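You operate a simulated robot arm through the tools that you are given. There is no shell and no other tool.

You are at the controls of a simulated robot arm. One attempt, no reset.

## Task
Clamp mould plate P3, brush the crumbs off it, then free it and lay it in the blue tray.
Fine: green brush, back in its pot; brush only while it is clamped. Set down upright: green brush. What is to be rubbed or washed off counts as gone when no trace of it is left.

Only the result counts: the job must be done as asked and must still hold three seconds after the hand-in. Knocking over, shifting, dropping, spilling or breaking anything else fails it.

## Robot
A 7-joint arm with a fingered hand, fixed in place. Base frame: the origin is on the floor under the middle of its stand, x ahead of it, y to its left, z up. Readings come in cm, rad, newtons and seconds.
It reaches about 133.3 cm from its shoulder. Its first joint turns from -1.204 to 3.002 rad. Payload 5 kg.
Tool frame: the origin (TCP) lies between the finger pads and is the grasp point; the fingertips stand 3.2 cm ahead of it; z points along the fingers, y is the line along which they close. The gripper opens to 16 cm; its body begins 8.9 cm behind the TCP. The gripper is a hand of 3 fingers: y runs from the thumb to the fingers, the wrist lies at [0, 0, -25.2] in the tool frame, and closing takes about 1.5 s.
Orientation is told as [roll, pitch, yaw] about the base's x, y, z axes, in that order, counted from this pose: with the fingers straight down and closing along the base's y, the tool's x points along the base's -x, its y along +y and its z along -z.

## Interface
- The arm moves only by the tool play_rows. Its argument "plan" is a list of rows, each a list of 3 entries, a list of its own where there are three numbers: the shift along the base's x, y, z in cm, then the turn, a rotation vector about the base's x, y, z in degrees, then the finger opening in cm, from 0 to 16. In form: [[[dx, dy, dz], [ax, ay, az], jaw], ...]. A call has 1 to 20 rows; each row is the pose to reach, as a shift and turn from the pose commanded when the call began. Each row takes 0.2 s and may step no farther than 5 cm and 0.15 rad from the row before; otherwise, or with a gripper value out of range, the whole call is refused. Where a pose cannot be reached the arm comes as near as it can. A force on the tool above 50 N (or 10 N above the force at the start of the call, whichever is more), or a blocked arm, ends the call early, and 0.2 s more pass. The fingers move at their own pace (about 10.8 cm/s each) and stop on an object; they squeeze with about 32 N. The grip force told is the motor's: it shows also when the fingers shut on nothing. Time passes only in rows, and 0.2 s behind the last, so rows that repeat a pose let the fingers close. The reply holds the time, the measured pose of the TCP, the force on the tool along the base axes, the opening and the grip force, in the units named above and with some noise, with the torque about the TCP (base axes, N m) and any sound that the robot's microphone picked up.
- Cameras (640 x 400 px; columns grow to the right, rows downward): "scene" is fixed at [5.14, 49.94, 166.21]; the picture's right is [-0.72, -0.69, 0.00], its down [-0.32, 0.33, -0.89] and it looks along [0.61, -0.64, -0.46] (base axes); focal length 309 px, centre (320, 200). "wrist" rides on the gripper at [6.5, -0.4, -11.6] in the tool frame; the picture's right is [0.06, 1.00, 0.00], its down [-0.87, 0.05, -0.49] and it looks along [-0.49, 0.03, 0.87] (tool axes); focal length 261 px, centre (320, 200).
- get_image(camera): a new picture of that camera. No time passes.
- raise_lower(by): slides the trunk up (or, below 0, down) by that many cm; the arm rides with it, the base frame stays. It gives what a move gives, with no picture.
- preshape(shape): the hand has 3 fingers and takes this shape, open, in about a second: jaw (thumb against the fingers, like two jaws); tri (thumb and two fingers); tip (a fingertip pinch); poke (one finger out to press); point (the index stretched); flat (the hand flat); cup (the hand cupped); fist (a fist). The gripper value then closes the fingers along that shape, each until it touches; the sizes above hold for jaw. It gives what a move gives, with no picture.
- measure_at(camera, pixels): there is no depth. For up to 12 entries [column, row, z] of the newest picture of that camera ("zoom" is the newest enlarged one), the place [x, y] in the base frame at which the ray of that pixel passes the height z, good to about 0.2 cm, but the place of the scene camera against the robot may be out by one fixed shift of up to 1.2 cm in any direction. No time passes.
- enlarge(camera, box): a new picture of the part [left, top, right, bottom] of that camera's present view, enlarged. No time passes.
- finish_job(): hands the job in; it is judged then, once.

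Unless the task says otherwise, let go and move clear before handing in.

The tools are called as a command line: name --argument value ..., lists and objects as JSON in quotes. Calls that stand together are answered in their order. play_rows: Moves the arm, as the interface text tells. Its arguments: {"type":"object","properties":{"plan":{"type":"array","items":{"type":"array"}}},"required":["plan"]} The other tools are called the same way: raise_lower (by) moves the trunk up or down; preshape (shape) gives the hand a shape; get_image (camera) takes a picture; measure_at (camera, pixels) gives the place at which the rays of pixels pass given heights; enlarge (camera, box) takes an enlarged picture of a part of a camera's view; finish_job () hands the job in.

At the start:

```text
clock: 0.0
tool_pos: [72.3, -34.27, 115.1]
ee_rot: [0.0, 0.001, 0.001]
wrist_force: [0.5, -0.5, 0.1]
wrist_torque: [0.04, 0.0, -0.02]
opening: 16.0
gripper_force: 0.1
shape: jaw
trunk travel left (down, up): [-80.0, 14.0]
```

scene: 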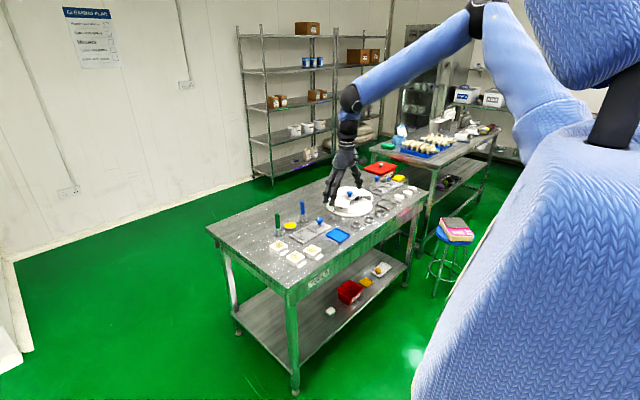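
wrist: 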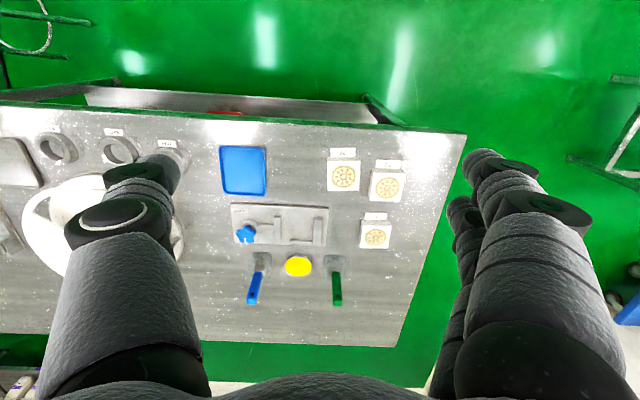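

The wrist view shows a blue tray (243,171), three mould plates (343,172; 387,182; 375,232), a clamp fixture (280,224) with a blue knob, and the brushes at (254,285) blue and (336,287) green. I'll enlarge these to read the labels.

enlarge --camera "wrist" --box '[200, 120, 440, 320]'

enlarge --camera "scene" --box '[240, 180, 400, 280]'

enlarge --camera "wrist" --box '[310, 140, 420, 260]'

```text
2.00 times, centred on (320, 220) of wrist
```

zoom: 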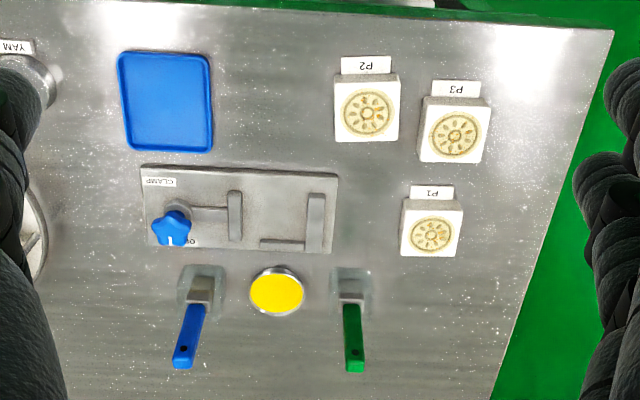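

```text
4.00 times, centred on (320, 230) of scene
```

zoom: 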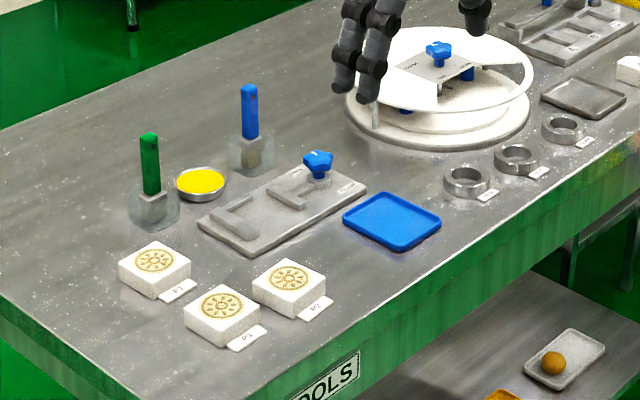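

```text
3.33 times, centred on (365, 200) of wrist
```

zoom: 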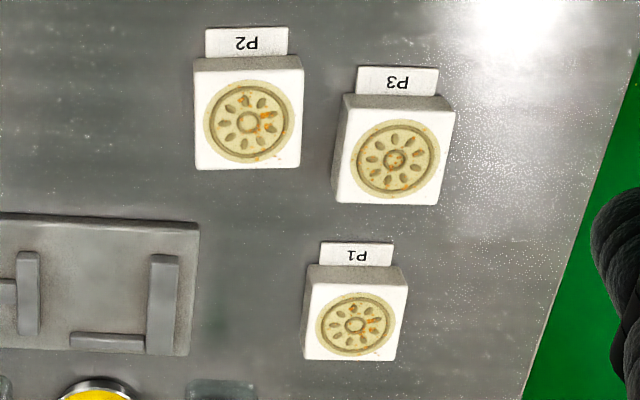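

P3 is the plate at about (387,182) in the wrist view. I'll read the wall sign and get a closer look at the clamp next.

enlarge --camera "scene" --box '[55, 0, 125, 75]'

enlarge --camera "wrist" --box '[220, 195, 340, 315]'

enlarge --camera "scene" --box '[265, 200, 355, 270]'

```text
5.33 times, centred on (90, 38) of scene
```

zoom: 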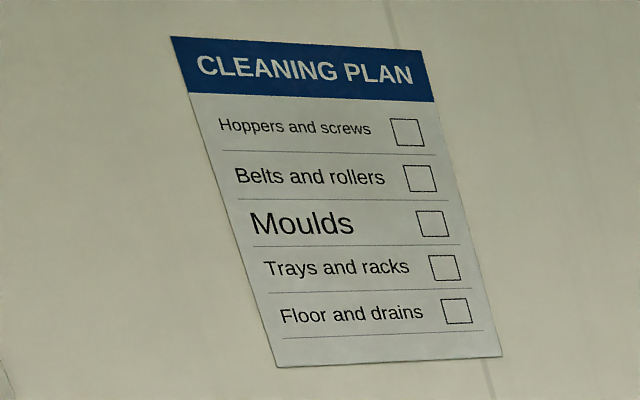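

```text
3.33 times, centred on (280, 255) of wrist
```

zoom: 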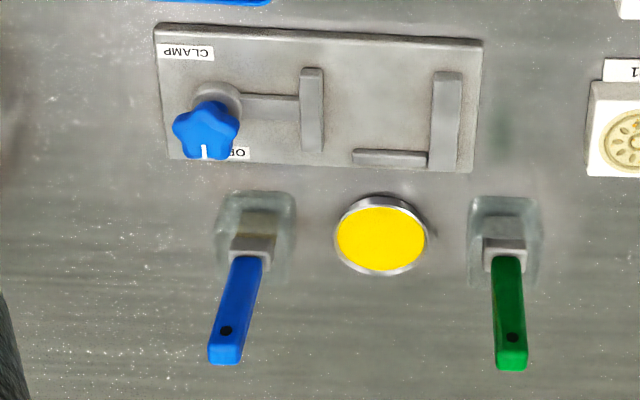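

```text
5.71 times, centred on (310, 235) of scene
```

zoom: 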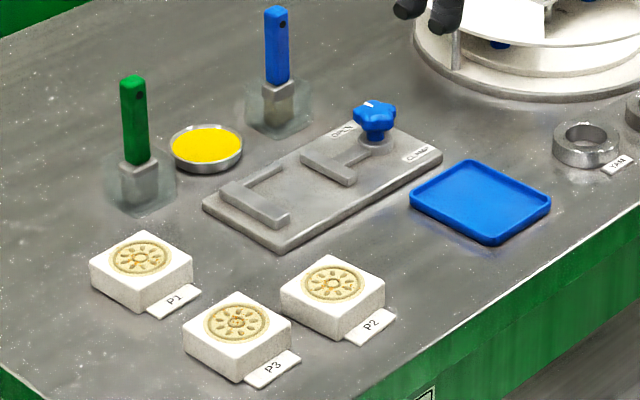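

The sign marks "Moulds", and the clamp is a fixed L-stop plus a sliding jaw, driven by a blue knob that now points to OPEN. Next I'll triangulate the table height by comparing rays from both cameras.

measure_at --camera "wrist" --pixels '[[243, 171, 80], [243, 171, 90], [298, 266, 80], [298, 266, 90], [387, 182, 80], [387, 182, 90], [466, 134, 80], [466, 134, 90], [396, 346, 80], [396, 346, 90]]'

measure_at --camera "scene" --pixels '[[338, 236, 80], [338, 236, 90], [290, 226, 80], [290, 226, 90], [294, 258, 80], [294, 258, 90], [290, 290, 80], [290, 290, 90], [207, 226, 80], [207, 226, 90]]'

```text
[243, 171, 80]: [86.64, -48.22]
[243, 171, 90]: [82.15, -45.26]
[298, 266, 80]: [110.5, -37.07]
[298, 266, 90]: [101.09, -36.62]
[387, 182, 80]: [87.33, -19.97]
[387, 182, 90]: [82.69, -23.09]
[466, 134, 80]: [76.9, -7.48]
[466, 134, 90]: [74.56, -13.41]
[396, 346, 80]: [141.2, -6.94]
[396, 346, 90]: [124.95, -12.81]
```

```text
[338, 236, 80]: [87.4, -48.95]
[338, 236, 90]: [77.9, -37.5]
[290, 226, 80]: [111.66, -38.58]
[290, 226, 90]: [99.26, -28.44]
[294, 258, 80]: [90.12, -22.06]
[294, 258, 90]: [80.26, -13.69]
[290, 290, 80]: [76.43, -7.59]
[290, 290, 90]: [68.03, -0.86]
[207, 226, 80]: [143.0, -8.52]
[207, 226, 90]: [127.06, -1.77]
```

Both cameras agree at a table-top height of about z=80. I'll move the hand to just above the plates and clamp, staying clear of the brush handles, to get closer views.

play_rows --plan '[[[2, 3, -2], [0, 0, 0], 16], [[4, 6, -4], [0, 0, 0], 16], [[6, 9, -6], [0, 0, 0], 16], [[8, 12, -8], [0, 0, 0], 16], [[8, 12, -8], [0, 0, 0], 16]]'

get_image --camera "wrist"

```text
clock: 1.2
tool_pos: [79.82, -22.71, 107.55]
ee_rot: [0.004, -0.003, 0.0]
wrist_force: [-1.0, 0.4, 0.9]
wrist_torque: [0.0, -0.02, 0.0]
opening: 15.99
gripper_force: 0.1
shape: jaw
out of reach, approached as far as the arm can: row 4, 5
trunk travel left (down, up): [-80.0, 14.0]
```

```text
taken
```

wrist: 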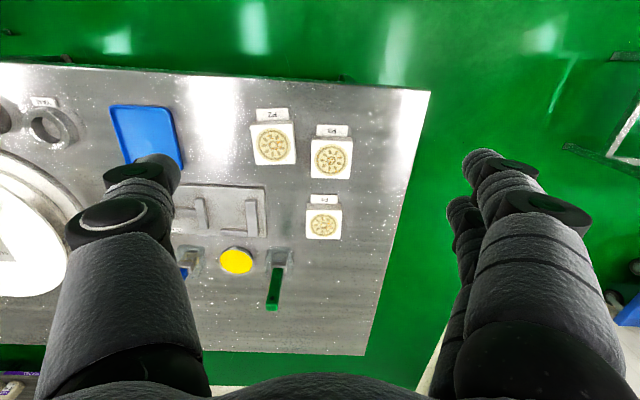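

The arm stopped about 0.5 cm short at its reach limit (79.8, -22.7, 107.6), so the trunk has to come down. I'll raise the hand first and then lower the trunk, so the fingers stay clear of the table.

play_rows --plan '[[[0, 0, 5], [0, 0, 0], 16], [[0, 0, 10], [0, 0, 0], 16], [[0, 0, 15], [0, 0, 0], 16], [[0, 0, 20], [0, 0, 0], 16], [[0, 0, 25], [0, 0, 0], 16], [[0, 0, 30], [0, 0, 0], 16], [[0, 0, 30], [0, 0, 0], 16]]'

raise_lower --by -28

get_image --camera "scene"

```text
clock: 2.8
tool_pos: [79.07, -23.69, 136.52]
ee_rot: [0.008, -0.004, -0.001]
wrist_force: [0.1, 0.4, 0.1]
wrist_torque: [0.02, 0.04, 0.01]
opening: 15.98
gripper_force: 0.1
shape: jaw
out of reach, approached as far as the arm can: row 6, 7
trunk travel left (down, up): [-80.0, 14.0]
```

```text
clock: 5.6
tool_pos: [78.93, -23.55, 108.87]
ee_rot: [0.009, -0.006, -0.001]
wrist_force: [-0.1, -0.4, 0.1]
wrist_torque: [0.01, 0.01, 0.01]
opening: 15.98
gripper_force: 0.1
shape: jaw
trunk travel left (down, up): [-52.0, 42.0]
```

```text
taken
```

scene: 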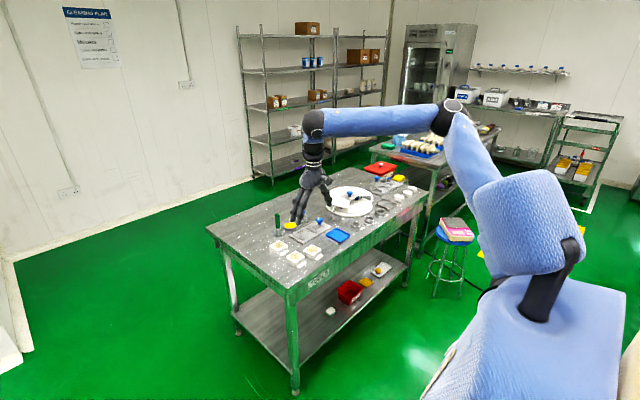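

The trunk is now 28 cm lower and the arm is in a more comfortable elbow-up pose, with the hand at (78.9, -23.6, 108.9). I'll take a wrist picture from here and measure the brush handle tops from the scene view.

get_image --camera "wrist"

enlarge --camera "scene" --box '[250, 190, 350, 270]'

measure_at --camera "scene" --pixels '[[277, 213.6, 94], [277, 213.6, 97], [277, 213.6, 100], [278.5, 237, 80], [278.5, 237, 82]]'

```text
taken
```

wrist: 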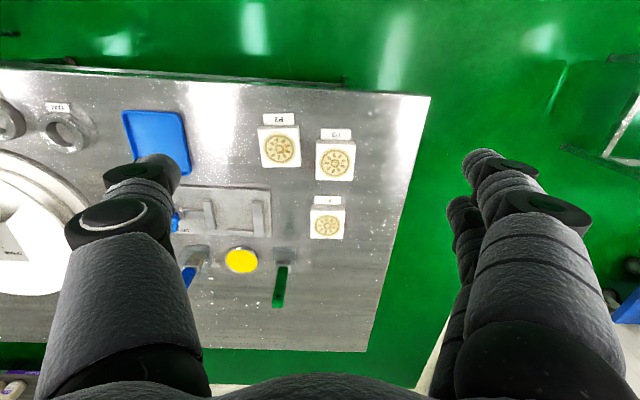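

```text
5.00 times, centred on (300, 230) of scene
```

zoom: 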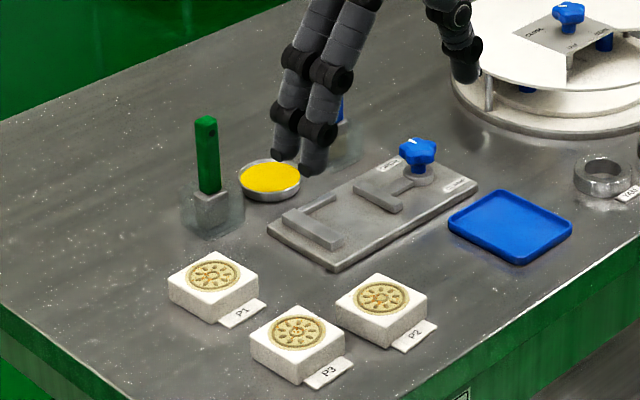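

```text
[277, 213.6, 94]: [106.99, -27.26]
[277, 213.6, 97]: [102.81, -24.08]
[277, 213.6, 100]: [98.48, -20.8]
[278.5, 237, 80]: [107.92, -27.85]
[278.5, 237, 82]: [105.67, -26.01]
```

The green brush stands at about (107.4, -27.6) with its top near z=94, so the hand is clear of it. I'll centre the camera over the clamp for a detailed look.

play_rows --plan '[[[1.5, -4, -1], [0, 0, 0], 16], [[3, -8, -2], [0, 0, 0], 16], [[4.5, -12, -3], [0, 0, 0], 16], [[6, -16, -4], [0, 0, 0], 16], [[6, -16, -4], [0, 0, 0], 16]]'

get_image --camera "wrist"

enlarge --camera "wrist" --box '[180, 100, 460, 300]'

```text
clock: 6.8
tool_pos: [84.89, -39.67, 104.76]
ee_rot: [0.006, -0.007, -0.001]
wrist_force: [-0.2, 0.0, 0.5]
wrist_torque: [-0.03, 0.0, 0.05]
opening: 15.99
gripper_force: 0.0
shape: jaw
trunk travel left (down, up): [-52.0, 42.0]
```

```text
taken
```

wrist: 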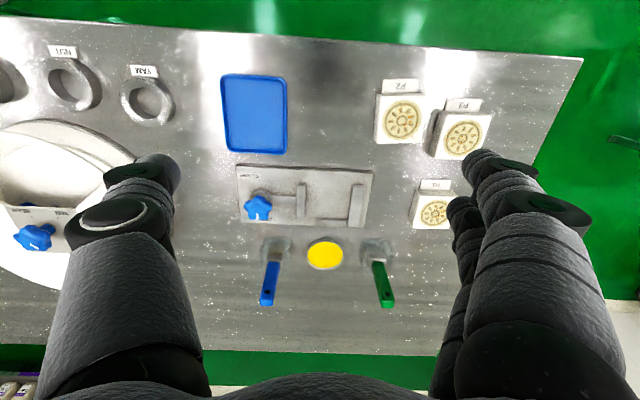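

```text
2.00 times, centred on (320, 200) of wrist
```

zoom: 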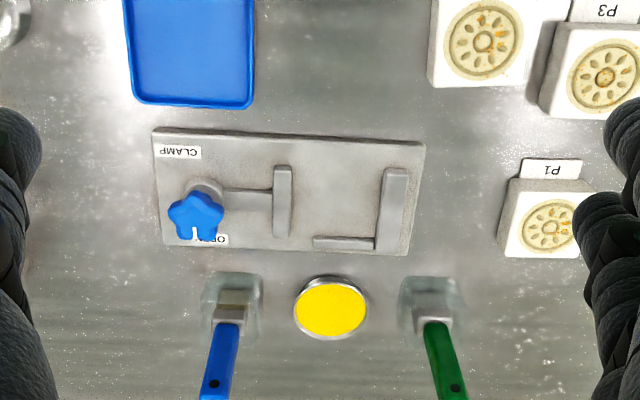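

The view now shows the clamp base at zoom (155–425, 128–255), with the fixed L-stop at (395,210), the moving jaw at (283,200) and the knob at (195,215). I'll measure these points and check the table height again using the table corner.

measure_at --camera "zoom" --pixels '[[153, 129, 80], [425, 142, 80], [410, 255, 80], [164, 244, 80], [375, 249, 82.5], [382, 168, 82.5], [408, 170, 82.5], [313, 239, 82.5], [290, 237, 82.5], [291, 167, 82.5], [275, 166, 82.5], [272, 236, 82.5]]'

measure_at --camera "wrist" --pixels '[[583, 58, 79], [583, 58, 80], [583, 58, 81], [583, 58, 82], [326, 253, 80], [326, 253, 82], [254, 113, 80], [254, 113, 82]]'

```text
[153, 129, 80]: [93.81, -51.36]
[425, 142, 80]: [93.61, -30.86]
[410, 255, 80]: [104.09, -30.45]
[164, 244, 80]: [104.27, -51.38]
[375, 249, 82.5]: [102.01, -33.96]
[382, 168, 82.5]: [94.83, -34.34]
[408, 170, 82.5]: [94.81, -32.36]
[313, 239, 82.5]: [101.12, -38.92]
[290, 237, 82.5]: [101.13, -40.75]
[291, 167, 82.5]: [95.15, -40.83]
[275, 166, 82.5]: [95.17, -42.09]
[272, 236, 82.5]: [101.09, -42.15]
```

```text
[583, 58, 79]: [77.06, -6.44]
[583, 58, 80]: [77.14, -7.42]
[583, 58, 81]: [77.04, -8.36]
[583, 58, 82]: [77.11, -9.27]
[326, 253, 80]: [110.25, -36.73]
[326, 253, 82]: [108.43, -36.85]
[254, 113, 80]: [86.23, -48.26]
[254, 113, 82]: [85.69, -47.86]
```

The table height of z=80 holds, since both views put the corner at about (77, -7.4). I'll drop closer over the clamp to read the knob labels and stop heights; the fingers stay clear of the brushes at x≈107.

play_rows --plan '[[[1, -2, -3], [0, 0, 0], 16], [[2, -3.5, -6], [0, 0, 0], 16], [[3, -4.5, -9], [0, 0, 0], 16], [[3, -4.5, -9], [0, 0, 0], 16]]'

get_image --camera "wrist"

enlarge --camera "wrist" --box '[220, 110, 420, 235]'

```text
clock: 7.8
tool_pos: [87.85, -43.92, 95.81]
ee_rot: [0.007, -0.007, 0.0]
wrist_force: [-0.8, -0.6, -0.7]
wrist_torque: [-0.01, 0.01, -0.01]
opening: 16.0
gripper_force: 0.0
shape: jaw
trunk travel left (down, up): [-52.0, 42.0]
```

```text
taken
```

wrist: 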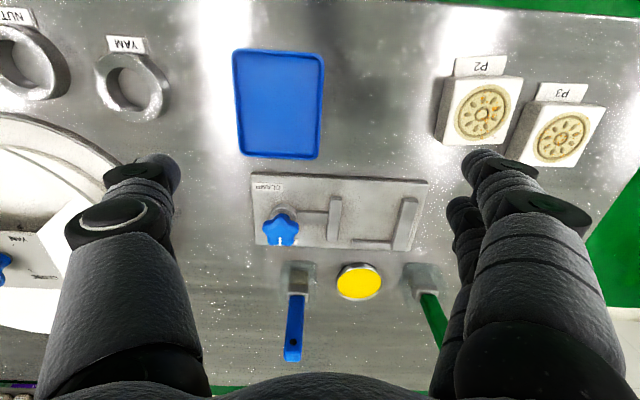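

```text
3.20 times, centred on (320, 172) of wrist
```

zoom: 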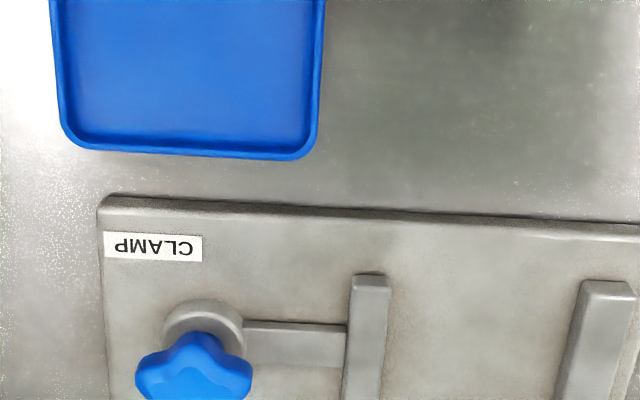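

The CLAMP label sits on the robot side of the knob. I'll enlarge the knob and stops again with the whole fixture in frame, and measure them.

enlarge --camera "wrist" --box '[240, 160, 440, 285]'

enlarge --camera "scene" --box '[290, 205, 350, 245]'

```text
3.20 times, centred on (340, 222) of wrist
```

zoom: 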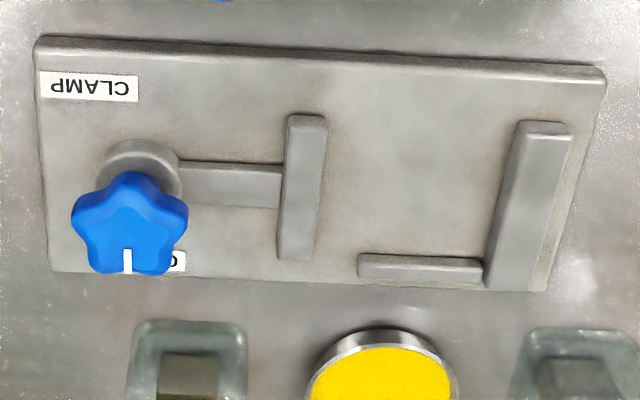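

```text
10.00 times, centred on (320, 225) of scene
```

zoom: 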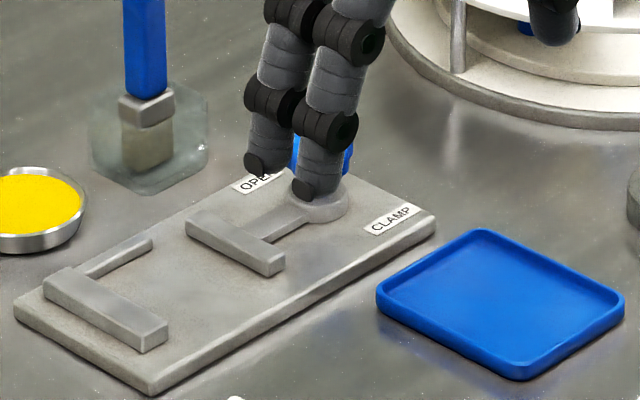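

The long wall looks roughly 1.5 cm tall and the short one lower. I'll enlarge the stops and the jaw more so I can measure them accurately.

enlarge --camera "wrist" --box '[320, 190, 432, 260]'

measure_at --camera "wrist" --pixels '[[284, 213, 82], [253, 174, 81], [427, 183, 81], [411, 249, 81], [256, 244, 81], [280, 240, 85], [280, 228, 86]]'

```text
5.71 times, centred on (376, 225) of wrist
```

zoom: 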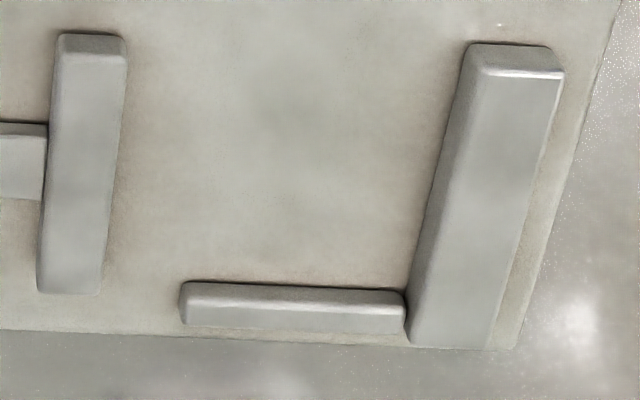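

```text
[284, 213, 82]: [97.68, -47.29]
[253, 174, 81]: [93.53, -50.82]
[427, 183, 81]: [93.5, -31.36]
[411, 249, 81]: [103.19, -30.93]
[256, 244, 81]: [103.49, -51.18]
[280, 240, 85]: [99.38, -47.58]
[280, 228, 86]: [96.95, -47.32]
```

In the zoom, the fixed wall's inner foot line runs (467,52)→(410,288) and the short wall's foot runs (185,285)→(405,291). I'll measure them at the likely heights.

measure_at --camera "zoom" --pixels '[[467, 52, 81], [410, 288, 81], [480, 74, 83], [563, 76, 83], [480, 74, 82], [563, 76, 82], [185, 285, 81], [405, 291, 81], [186, 297, 82], [183, 325, 82], [125, 57, 83], [100, 293, 83]]'

measure_at --camera "zoom" --pixels '[[125, 57, 82], [100, 293, 82], [60, 57, 82.5], [38, 290, 82.5], [62, 36, 81], [123, 40, 81], [425, 295, 83], [500, 348, 83], [411, 345, 83]]'

```text
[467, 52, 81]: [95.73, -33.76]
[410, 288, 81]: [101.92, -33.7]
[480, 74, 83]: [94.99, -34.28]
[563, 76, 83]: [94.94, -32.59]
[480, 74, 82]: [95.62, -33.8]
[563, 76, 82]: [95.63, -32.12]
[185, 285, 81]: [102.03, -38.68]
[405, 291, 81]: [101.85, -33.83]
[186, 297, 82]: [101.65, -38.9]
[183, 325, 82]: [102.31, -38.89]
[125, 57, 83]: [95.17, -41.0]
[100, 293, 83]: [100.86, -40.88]
```

```text
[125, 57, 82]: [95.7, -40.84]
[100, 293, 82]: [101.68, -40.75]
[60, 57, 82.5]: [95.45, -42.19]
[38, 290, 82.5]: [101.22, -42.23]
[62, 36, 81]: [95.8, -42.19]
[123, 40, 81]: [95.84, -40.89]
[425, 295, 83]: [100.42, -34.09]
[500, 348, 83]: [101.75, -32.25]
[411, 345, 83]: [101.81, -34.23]
```

The stops are at y≈-33.8 (long wall) and x≈101.9 (short wall), only about 1–1.3 cm tall; the moving jaw's inner face is at y≈-40.85. Next I'll look at P3 from close by.

play_rows --plan '[[[-1.5, 4, 1], [0, 0, 0], 16], [[-3, 8, 1], [0, 0, 0], 16], [[-4.5, 12, 1], [0, 0, 0], 16], [[-6, 16, 1], [0, 0, 0], 16], [[-7.5, 20, 1], [0, 0, 0], 16], [[-8, 23.5, 1], [0, 0, 0], 16], [[-8, 23.5, 1], [0, 0, 0], 16]]'

get_image --camera "wrist"

enlarge --camera "wrist" --box '[230, 130, 390, 230]'

```text
clock: 9.4
tool_pos: [79.72, -20.44, 96.89]
ee_rot: [0.008, -0.007, 0.0]
wrist_force: [-0.6, -0.6, -0.4]
wrist_torque: [-0.02, 0.0, 0.0]
opening: 16.0
gripper_force: 0.2
shape: jaw
trunk travel left (down, up): [-52.0, 42.0]
```

```text
taken
```

wrist: 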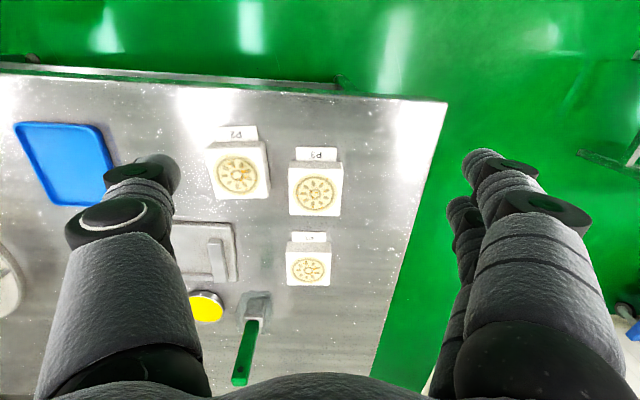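

```text
4.00 times, centred on (310, 180) of wrist
```

zoom: 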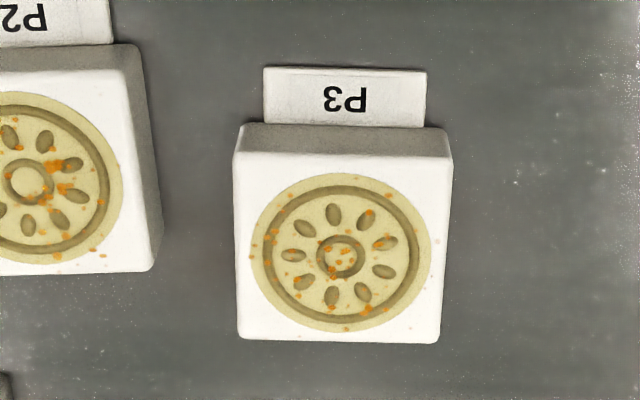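

P3 is clearly identified, with orange crumbs on its yellow relief and its top face corners in the zoom at (234,153), (453,157), (438,343), (239,337). I'll measure them at several heights.

measure_at --camera "zoom" --pixels '[[234, 153, 82], [453, 157, 82], [438, 343, 82], [239, 337, 82], [234, 153, 83], [453, 157, 83], [438, 343, 83], [239, 337, 83], [243, 124, 80], [447, 130, 80], [263, 66, 80], [426, 70, 80]]'

measure_at --camera "zoom" --pixels '[[264, 122, 80], [425, 127, 80], [347, 328, 83], [252, 243, 83], [266, 205, 83], [341, 257, 83], [389, 195, 83]]'

```text
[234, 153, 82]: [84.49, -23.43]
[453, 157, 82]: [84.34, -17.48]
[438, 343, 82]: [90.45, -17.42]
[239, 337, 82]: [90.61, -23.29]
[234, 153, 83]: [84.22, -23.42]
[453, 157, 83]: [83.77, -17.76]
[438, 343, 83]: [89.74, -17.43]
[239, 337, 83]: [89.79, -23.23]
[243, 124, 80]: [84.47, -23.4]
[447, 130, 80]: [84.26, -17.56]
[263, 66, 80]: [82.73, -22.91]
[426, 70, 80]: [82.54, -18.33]
```

```text
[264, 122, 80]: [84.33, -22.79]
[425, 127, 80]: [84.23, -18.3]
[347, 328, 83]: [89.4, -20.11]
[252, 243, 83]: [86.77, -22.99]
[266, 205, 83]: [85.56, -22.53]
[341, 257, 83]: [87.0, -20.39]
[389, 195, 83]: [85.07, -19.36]
```

P3 is about 6×6 cm and 2.2 cm tall, centred near (87.4, -20.4) and aligned with the axes. I'll measure the neighbours (P1, its label, P2) and the knob labels and pivot.

measure_at --camera "scene" --pixels '[[313.5, 223.2, 81], [327.2, 227, 81], [320.2, 225.3, 81.5], [338, 236, 80]]'

enlarge --camera "wrist" --box '[190, 110, 366, 220]'

measure_at --camera "wrist" --pixels '[[293, 233, 80], [326, 234, 80], [291, 241, 80], [327, 242, 80], [288, 286, 82.2], [330, 286, 82.2], [268, 170, 80], [271, 196, 80], [262, 144, 80]]'

```text
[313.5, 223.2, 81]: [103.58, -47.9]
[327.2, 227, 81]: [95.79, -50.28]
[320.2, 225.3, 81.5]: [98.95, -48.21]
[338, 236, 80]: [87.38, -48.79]
```

```text
3.64 times, centred on (278, 165) of wrist
```

zoom: 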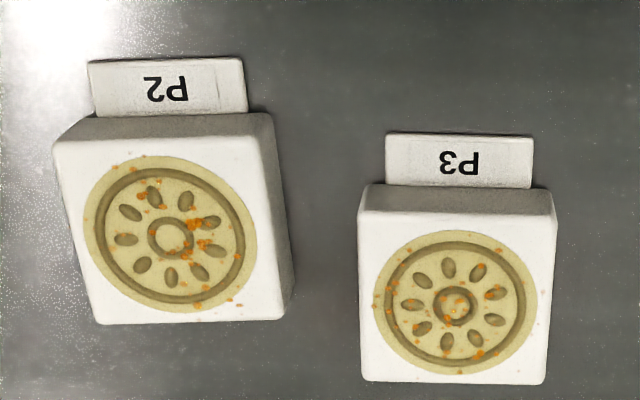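

```text
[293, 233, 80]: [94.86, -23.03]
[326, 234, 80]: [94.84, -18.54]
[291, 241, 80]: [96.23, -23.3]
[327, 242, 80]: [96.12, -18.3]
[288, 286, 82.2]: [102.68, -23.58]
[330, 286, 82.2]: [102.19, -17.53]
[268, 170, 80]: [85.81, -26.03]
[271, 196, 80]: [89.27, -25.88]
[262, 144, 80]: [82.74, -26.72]
```

P1's label starts at x≈94.9, leaving a 4.4 cm gap beyond P3's far face, while P2 is only 2.6 cm away in y. So I'll grip P3 along x, and first turn the hand by -90° about z above P3.

play_rows --plan '[[[0.7, 0, 0], [0, 0, -8.2], 12], [[1.4, 0, 0], [0, 0, -16.4], 12], [[2.1, 0, 0], [0, 0, -24.6], 12], [[2.8, 0, 0], [0, 0, -32.8], 12], [[3.5, 0, 0], [0, 0, -41], 12], [[4.2, 0, 0], [0, 0, -49.2], 12], [[4.9, 0, 0], [0, 0, -57.4], 12], [[5.6, 0, 0], [0, 0, -65.6], 12], [[6.3, 0, 0], [0, 0, -73.8], 12], [[7, 0, 0], [0, 0, -82], 12], [[7.7, 0, 0], [0, 0, -90], 12], [[7.7, 0, 0], [0, 0, -90], 12]]'

get_image --camera "wrist"

get_image --camera "scene"

```text
clock: 12.0
tool_pos: [84.67, -23.15, 96.08]
ee_rot: [0.012, -0.001, -1.573]
wrist_force: [-0.2, -0.4, 0.2]
wrist_torque: [-0.01, 0.03, 0.0]
opening: 12.03
gripper_force: 0.1
shape: jaw
out of reach, approached as far as the arm can: row 5, 6, 7, 8, 9, 10, 11, 12
trunk travel left (down, up): [-52.0, 42.0]
```

```text
taken
```

wrist: 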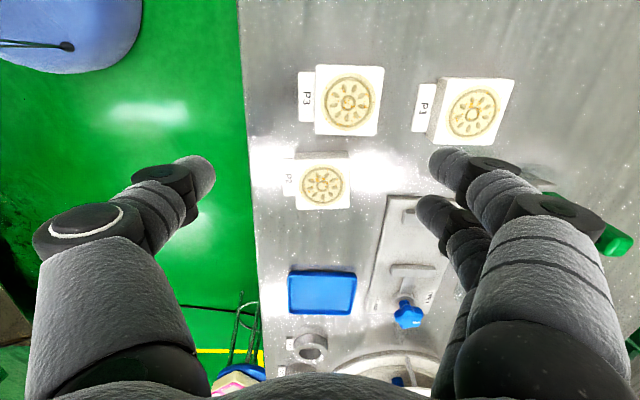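

```text
taken
```

scene: 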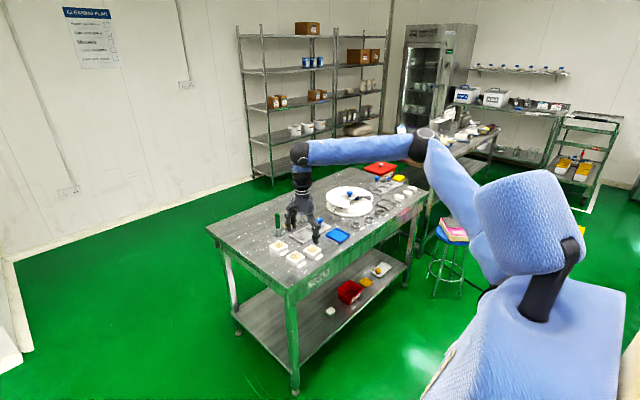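

The arm stopped at (84.7, -23.2) instead of (87.4, -20.4), so this yaw hits a reach limit. I'll go back to yaw 0 and probe how far it gets there at the same height.

play_rows --plan '[[[0, 0, 2], [0, 0, 8.2], 12], [[0, 0, 2], [0, 0, 16.4], 12], [[0, 0, 2], [0, 0, 24.6], 12], [[0, 0, 2], [0, 0, 32.8], 12], [[0, 0, 2], [0, 0, 41], 12], [[0, 0, 2], [0, 0, 49.2], 12], [[0, 0, 2], [0, 0, 57.4], 12], [[0, 0, 2], [0, 0, 65.6], 12], [[0, 0, 2], [0, 0, 73.8], 12], [[0, 0, 2], [0, 0, 82], 12], [[0, 0, 2], [0, 0, 90], 12], [[0, 0, 2], [0, 0, 90], 12]]'

play_rows --plan '[[[3, 0, 0], [0, 0, 0], 12], [[6, 0, 0], [0, 0, 0], 12], [[9, 0, 0], [0, 0, 0], 12], [[9, 0, 0], [0, 0, 0], 12]]'

```text
clock: 14.6
tool_pos: [84.6, -23.31, 97.94]
ee_rot: [0.011, -0.011, 0.001]
wrist_force: [0.0, -0.4, 0.0]
wrist_torque: [-0.01, -0.05, 0.01]
opening: 12.02
gripper_force: 0.0
shape: jaw
out of reach, approached as far as the arm can: row 1, 2, 3, 4, 5, 6
trunk travel left (down, up): [-52.0, 42.0]
```

```text
clock: 15.6
tool_pos: [87.62, -26.59, 96.56]
ee_rot: [0.011, -0.011, 0.0]
wrist_force: [0.2, -0.2, -1.2]
wrist_torque: [-0.04, 0.0, -0.05]
opening: 12.04
gripper_force: 0.1
shape: jaw
out of reach, approached as far as the arm can: row 1, 2, 3, 4
trunk travel left (down, up): [-52.0, 42.0]
```

At yaw 0 it stopped at (87.6, -26.6) short of (93.6, -23.3), the same boundary, so yaw isn't the limit. I'll look at the arm's posture in the scene view before deciding how to reconfigure it.

get_image --camera "scene"

enlarge --camera "scene" --box '[280, 60, 640, 400]'

```text
taken
```

scene: 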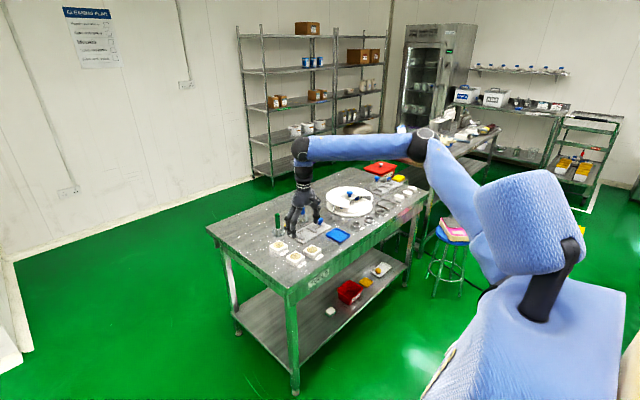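

```text
1.18 times, centred on (460, 230) of scene
```

zoom: 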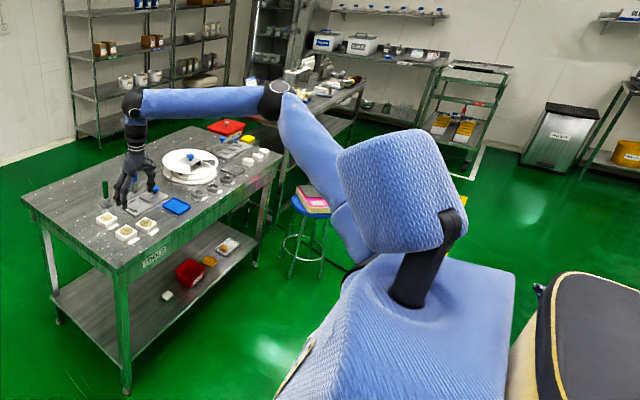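

The robot is a humanoid with its right arm in an elbow-out posture, the forearm pointing forward-left. To find which joint limits it, I'll tilt the fingers forward by about 24° and see whether the reach grows, staying at a safe height.

play_rows --plan '[[[0, 0, 3], [5.2, -6, 0], 12], [[0, 0, 5], [10.4, -12, 0], 12], [[0, 0, 6], [15.6, -18.2, 0], 12], [[3, 2, 6], [15.6, -18.2, 0], 12], [[6, 4, 6], [15.6, -18.2, 0], 12], [[6, 4, 6], [15.6, -18.2, 0], 12]]'

get_image --camera "scene"

```text
clock: 17.0
tool_pos: [93.76, -22.51, 102.59]
ee_rot: [0.288, -0.32, -0.046]
wrist_force: [0.7, 0.3, -1.1]
wrist_torque: [-0.04, -0.01, 0.0]
opening: 11.97
gripper_force: 0.2
shape: jaw
trunk travel left (down, up): [-52.0, 42.0]
```

```text
taken
```

scene: 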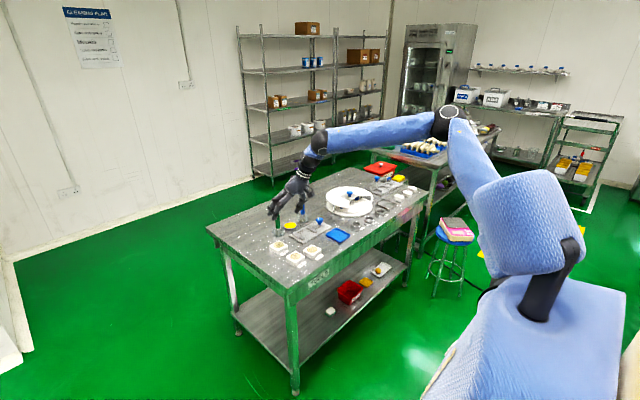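

With a 24° forward tilt it reached (93.8, -22.5, 102.6) fully, and the elbow rose to about (450,115). So the wrist bend is what limits the reach. I'll take out the tilt in place to see how far it can be undone.

play_rows --plan '[[[0, 0, 0], [-4, 4.6, 0], 12], [[0, 0, 0], [-8, 9.3, 0], 12], [[0, 0, 0], [-12, 14, 0], 12], [[0, 0, 0], [-15.6, 18.2, 0], 12], [[0, 0, 0], [-15.6, 18.2, 0], 12]]'

get_image --camera "scene"

```text
clock: 18.2
tool_pos: [86.94, -27.18, 99.73]
ee_rot: [0.013, -0.012, 0.001]
wrist_force: [-0.2, -0.4, 0.7]
wrist_torque: [-0.03, 0.02, 0.02]
opening: 12.06
gripper_force: 0.0
shape: jaw
out of reach, approached as far as the arm can: row 2, 3, 4, 5
trunk travel left (down, up): [-52.0, 42.0]
```

```text
taken
```

scene: 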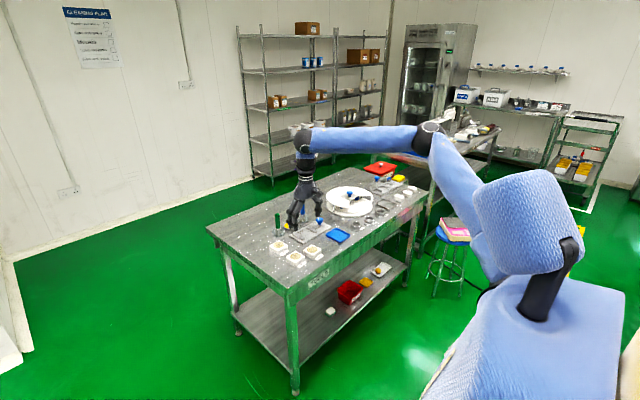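

Untilting pulls the hand back to (86.9, -27.2), so orientation takes priority and the wrist bend is at its limit. The wrist is above the shoulder here, so with the trunk higher the forearm should slope down more. I'll raise the trunk by 20, bring the hand down, and probe towards P3 again.

raise_lower --by 20

play_rows --plan '[[[-2, 0, -4], [0, 0, 0], 12], [[-4, 0, -8], [0, 0, 0], 12], [[-4, 0, -12], [0, 0, 0], 12], [[-4, 0, -16], [0, 0, 0], 12], [[-4, 0, -20], [0, 0, 0], 12], [[-4, 0, -20], [0, 0, 0], 12]]'

get_image --camera "scene"

```text
clock: 20.4
tool_pos: [86.89, -27.08, 119.92]
ee_rot: [0.014, -0.013, 0.0]
wrist_force: [0.1, 0.0, 0.1]
wrist_torque: [-0.03, 0.0, 0.01]
opening: 12.01
gripper_force: 0.0
shape: jaw
trunk travel left (down, up): [-72.0, 22.0]
```

```text
clock: 21.8
tool_pos: [82.81, -27.22, 99.97]
ee_rot: [0.012, -0.014, 0.002]
wrist_force: [0.2, 0.3, 0.2]
wrist_torque: [-0.01, -0.01, 0.01]
opening: 12.05
gripper_force: 0.0
shape: jaw
trunk travel left (down, up): [-72.0, 22.0]
```

```text
taken
```

scene: 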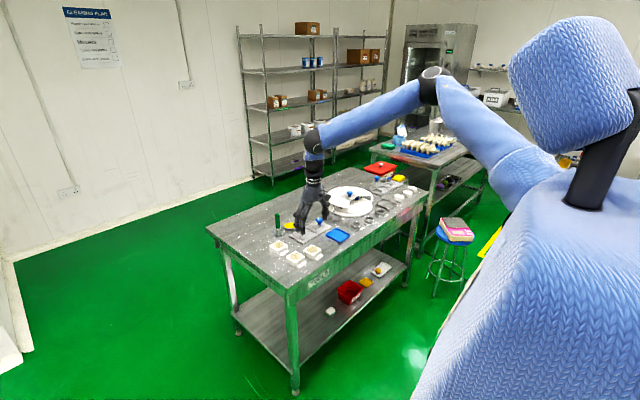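

The forearm now slopes down clearly, with the elbow at (430,85) and the wrist at (312,140). I'll probe how far it reaches forward and left from here.

play_rows --plan '[[[4, 2, 0], [0, 0, 0], 12], [[8, 4, 0], [0, 0, 0], 12], [[12, 5, 0], [0, 0, 0], 12], [[12, 5, 0], [0, 0, 0], 12]]'

```text
clock: 22.8
tool_pos: [86.3, -27.13, 102.2]
ee_rot: [0.016, -0.017, -0.001]
wrist_force: [0.3, -0.3, 0.1]
wrist_torque: [-0.01, -0.01, 0.03]
opening: 12.01
gripper_force: 0.1
shape: jaw
out of reach, approached as far as the arm can: row 1, 2, 3, 4
trunk travel left (down, up): [-72.0, 22.0]
```

The reach still ends near (86.3, -27.1, 102.2), although the forearm has plenty of bend left, so it seems the elbow can't come further forward-left while it is above the shoulder. I'll raise the trunk to its top and bring the hand down so the elbow drops below the shoulder, then probe again.

play_rows --plan '[[[-3, 0, -1], [0, 0, 0], 12], [[-6, 0, -2], [0, 0, 0], 12], [[-6, 0, -5], [0, 0, 0], 12], [[-6, 0, -5], [0, 0, 0], 12]]'

raise_lower --by 22

play_rows --plan '[[[0, 0, -4], [0, 0, 0], 12], [[0, 0, -8], [0, 0, 0], 12], [[0, 0, -12], [0, 0, 0], 12], [[0, 0, -16], [0, 0, 0], 12], [[0, 0, -20], [0, 0, 0], 12], [[0, 0, -23], [0, 0, 0], 12], [[0, 0, -23], [0, 0, 0], 12]]'

get_image --camera "scene"

```text
clock: 23.8
tool_pos: [80.41, -27.23, 97.43]
ee_rot: [0.014, -0.015, 0.0]
wrist_force: [0.1, -0.8, 0.0]
wrist_torque: [0.0, -0.02, -0.02]
opening: 12.02
gripper_force: 0.1
shape: jaw
trunk travel left (down, up): [-72.0, 22.0]
```

```text
clock: 26.1
tool_pos: [80.2, -27.21, 119.12]
ee_rot: [0.012, -0.013, -0.001]
wrist_force: [0.0, -0.2, 0.9]
wrist_torque: [-0.03, -0.01, -0.05]
opening: 12.04
gripper_force: 0.1
shape: jaw
trunk travel left (down, up): [-94.0, 0.0]
```

```text
clock: 27.7
tool_pos: [74.82, -32.5, 105.41]
ee_rot: [0.014, -0.015, 0.002]
wrist_force: [1.1, 0.3, 0.3]
wrist_torque: [-0.04, 0.0, -0.01]
opening: 12.05
gripper_force: 0.0
shape: jaw
out of reach, approached as far as the arm can: row 2, 3, 4, 5, 6, 7
trunk travel left (down, up): [-94.0, 0.0]
```

```text
taken
```

scene: 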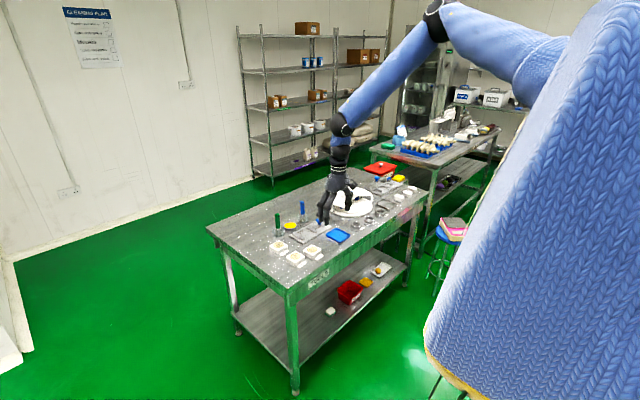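

Even with the hand low, the elbow stays at about the same point relative to the trunk, so the shoulder seems stuck in a flipped branch. To get the natural branch I'll bring the hand back to the robot's right side over open floor (x<70, no obstacles) and lower it so the elbow drops, then come forward again.

play_rows --plan '[[[-3.5, -2.5, 1], [0, 0, 0], 12], [[-7, -5, 2], [0, 0, 0], 12], [[-10.5, -7.5, 3], [0, 0, 0], 12], [[-14, -10, 4], [0, 0, 0], 12], [[-17.5, -12.5, 4], [0, 0, 0], 12], [[-21, -15, 4], [0, 0, 0], 12], [[-24.5, -17.5, 4], [0, 0, 0], 12], [[-28, -20, 4], [0, 0, 0], 12], [[-31, -23, 4], [0, 0, 0], 12], [[-31, -23, 4], [0, 0, 0], 12]]'

get_image --camera "scene"

get_image --camera "wrist"

```text
clock: 29.9
tool_pos: [44.12, -55.42, 109.62]
ee_rot: [0.012, -0.013, -0.001]
wrist_force: [0.0, 1.2, 0.5]
wrist_torque: [-0.04, 0.01, 0.04]
opening: 12.03
gripper_force: 0.2
shape: jaw
trunk travel left (down, up): [-94.0, 0.0]
```

```text
taken
```

scene: 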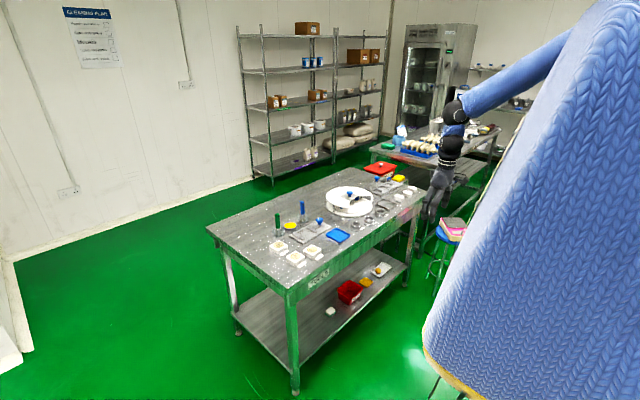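

```text
taken
```

wrist: 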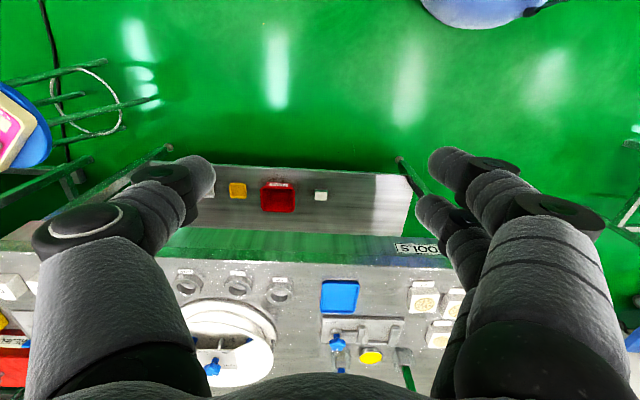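

The hand is now over open floor at (44, -55), with the table edge ahead at about row 255 and the stool well to the left of the view. I'll lower the hand here so the elbow has to drop.

play_rows --plan '[[[-1, -1, -4], [0, 0, 0], 12], [[-2, -1, -8], [0, 0, 0], 12], [[-3, -2, -12], [0, 0, 0], 12], [[-4, -2, -16], [0, 0, 0], 12], [[-5, -3, -20], [0, 0, 0], 12], [[-6, -3, -24], [0, 0, 0], 12], [[-6, -3, -28], [0, 0, 0], 12], [[-6, -3, -32], [0, 0, 0], 12], [[-6, -3, -36], [0, 0, 0], 12], [[-6, -3, -40], [0, 0, 0], 12], [[-6, -3, -40], [0, 0, 0], 12]]'

get_image --camera "scene"

```text
clock: 32.3
tool_pos: [37.89, -58.51, 69.55]
ee_rot: [0.012, -0.015, 0.0]
wrist_force: [0.5, -0.2, -0.4]
wrist_torque: [0.02, 0.02, 0.02]
opening: 12.0
gripper_force: 0.1
shape: jaw
trunk travel left (down, up): [-94.0, 0.0]
```

```text
taken
```

scene: 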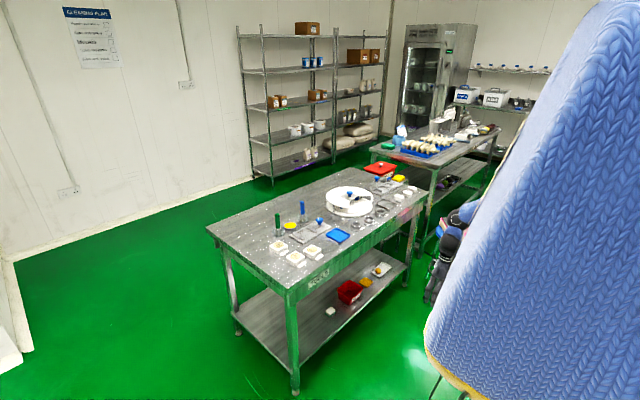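

It reached z=69.6 without any limit, so the elbow must have dropped. I'll come forward and up, staying well short of the table edge until above z=95, then check the branch.

play_rows --plan '[[[3, 1, 3], [0, 0, 0], 12], [[6, 2, 6], [0, 0, 0], 12], [[9, 4, 9], [0, 0, 0], 12], [[12, 6, 12], [0, 0, 0], 12], [[14, 8, 16], [0, 0, 0], 12], [[16, 10, 20], [0, 0, 0], 12], [[18, 12, 24], [0, 0, 0], 12], [[20, 14, 28], [0, 0, 0], 12], [[22, 16, 31], [0, 0, 0], 12], [[25, 19, 33], [0, 0, 0], 12], [[25, 19, 33], [0, 0, 0], 12]]'

get_image --camera "scene"

```text
clock: 34.7
tool_pos: [62.87, -39.54, 102.56]
ee_rot: [0.012, -0.013, -0.001]
wrist_force: [-0.6, -0.5, 0.0]
wrist_torque: [-0.01, -0.02, 0.03]
opening: 12.02
gripper_force: 0.1
shape: jaw
trunk travel left (down, up): [-94.0, 0.0]
```

```text
taken
```

scene: 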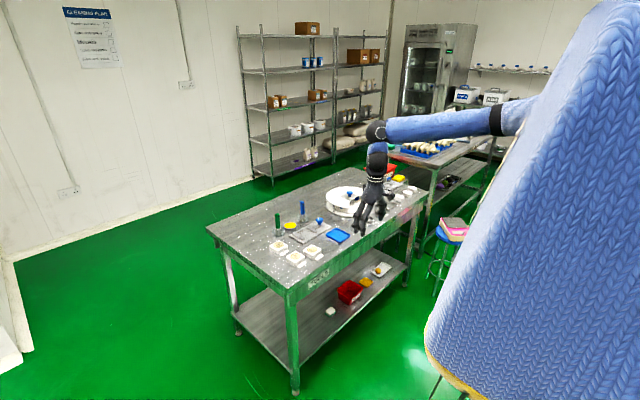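

The elbow now sits low at (500,120), so this is the other branch. I'll probe towards P3 at a safe height.

play_rows --plan '[[[3.5, 2, 0], [0, 0, 0], 12], [[7, 4, 0], [0, 0, 0], 12], [[10.5, 6, 0], [0, 0, 0], 12], [[14, 9, 0], [0, 0, 0], 12], [[17.5, 12, 0], [0, 0, 0], 12], [[21, 15, 0], [0, 0, 0], 12], [[24.5, 19, 0], [0, 0, 0], 12], [[24.5, 19, 0], [0, 0, 0], 12]]'

get_image --camera "scene"

```text
refused: row 7 steps farther than a row can; nothing moved
```

```text
taken
```

scene: 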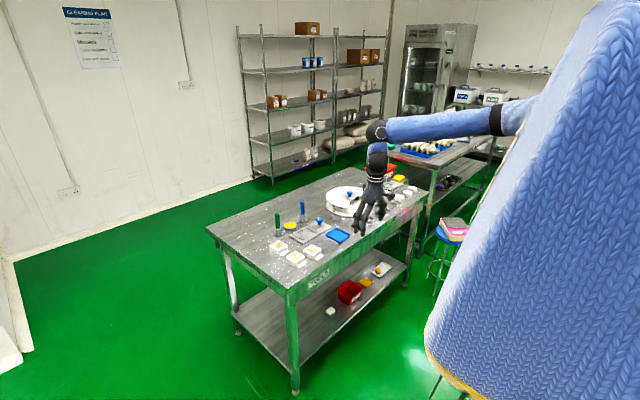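

The call was refused because row 7 stepped 5.3 cm, and nothing moved. I'll resend the same probe with smaller steps.

play_rows --plan '[[[3.5, 2.5, 0], [0, 0, 0], 12], [[7, 5, 0], [0, 0, 0], 12], [[10.5, 7.5, 0], [0, 0, 0], 12], [[14, 10, 0], [0, 0, 0], 12], [[17.5, 13, 0], [0, 0, 0], 12], [[21, 16, 0], [0, 0, 0], 12], [[24.5, 19, 0], [0, 0, 0], 12], [[24.5, 19, 0], [0, 0, 0], 12]]'

get_image --camera "scene"

```text
clock: 36.5
tool_pos: [87.44, -20.59, 102.49]
ee_rot: [0.013, -0.014, 0.0]
wrist_force: [0.4, -1.2, -0.3]
wrist_torque: [0.02, 0.01, -0.03]
opening: 12.0
gripper_force: 0.1
shape: jaw
trunk travel left (down, up): [-94.0, 0.0]
```

```text
taken
```

scene: 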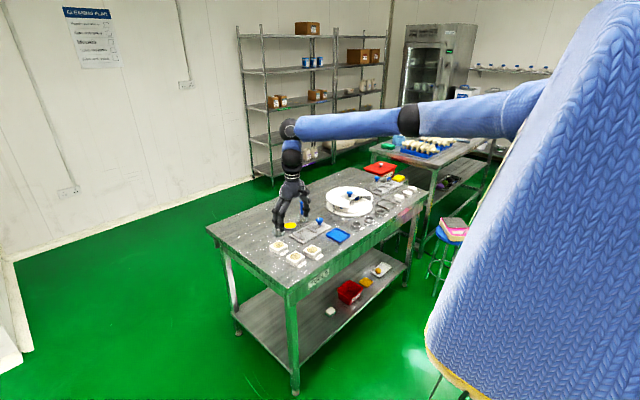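

That worked: the hand reached (87.4, -20.6, 102.5) with no limit. Next I'll probe the farthest point, above the green brush, at this safe height (brush top ≈94, fingertips ≈99).

play_rows --plan '[[[4, -1.5, 0], [0, 0, 0], 12], [[8, -3, 0], [0, 0, 0], 12], [[12, -4.5, 0], [0, 0, 0], 12], [[16, -6, 0], [0, 0, 0], 12], [[19.5, -7, 0], [0, 0, 0], 12], [[19.5, -7, 0], [0, 0, 0], 12]]'

get_image --camera "wrist"

get_image --camera "scene"

```text
clock: 37.9
tool_pos: [107.06, -26.81, 102.9]
ee_rot: [0.013, -0.073, -0.018]
wrist_force: [0.2, -1.6, -0.6]
wrist_torque: [0.13, -0.03, 0.04]
opening: 12.01
gripper_force: 0.1
shape: jaw
out of reach, approached as far as the arm can: row 5
trunk travel left (down, up): [-94.0, 0.0]
```

```text
taken
```

wrist: 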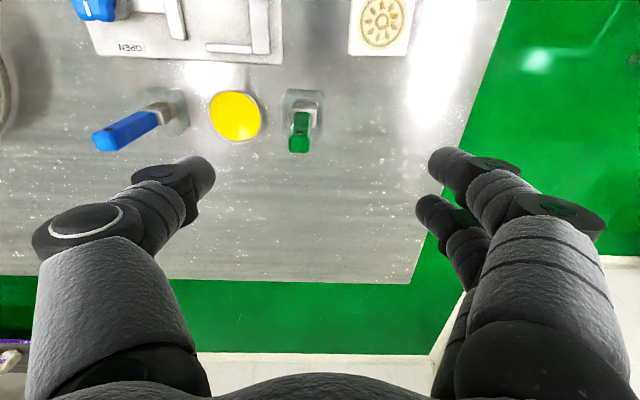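

```text
taken
```

scene: 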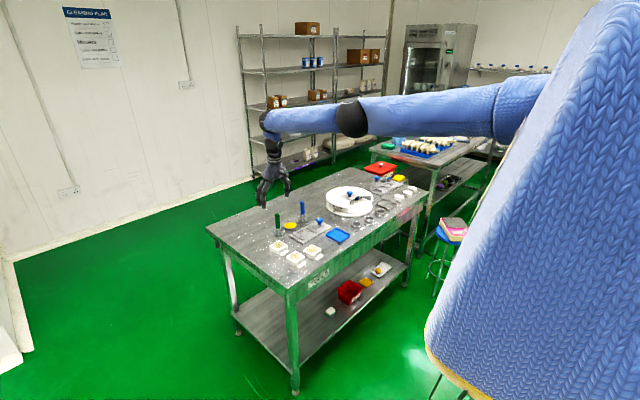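

It just reaches (107.1, -26.8) with the arm nearly straight, so the brush is reachable, and a lower trunk will give more margin. I'll use this view to locate the green brush and its pot accurately.

enlarge --camera "wrist" --box '[240, 60, 368, 170]'

measure_at --camera "wrist" --pixels '[[301, 130, 94], [301, 150, 94], [301, 115, 94], [286, 92, 84], [318, 92, 84], [290, 137, 80], [313, 135, 80]]'

```text
3.64 times, centred on (304, 115) of wrist
```

zoom: 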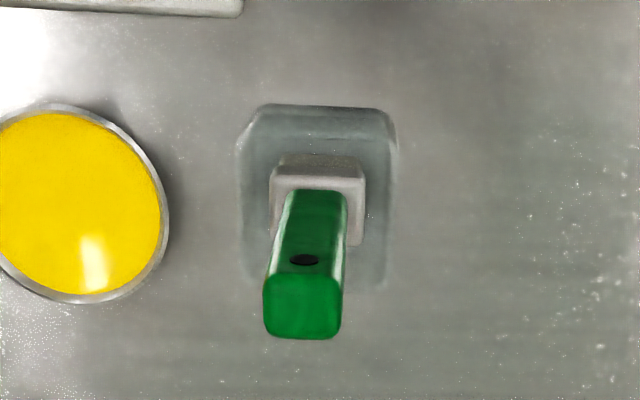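

```text
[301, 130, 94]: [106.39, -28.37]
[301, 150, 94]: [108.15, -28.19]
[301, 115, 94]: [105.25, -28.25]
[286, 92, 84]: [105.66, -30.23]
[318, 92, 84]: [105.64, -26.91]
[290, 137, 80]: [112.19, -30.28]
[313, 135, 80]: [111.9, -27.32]
```

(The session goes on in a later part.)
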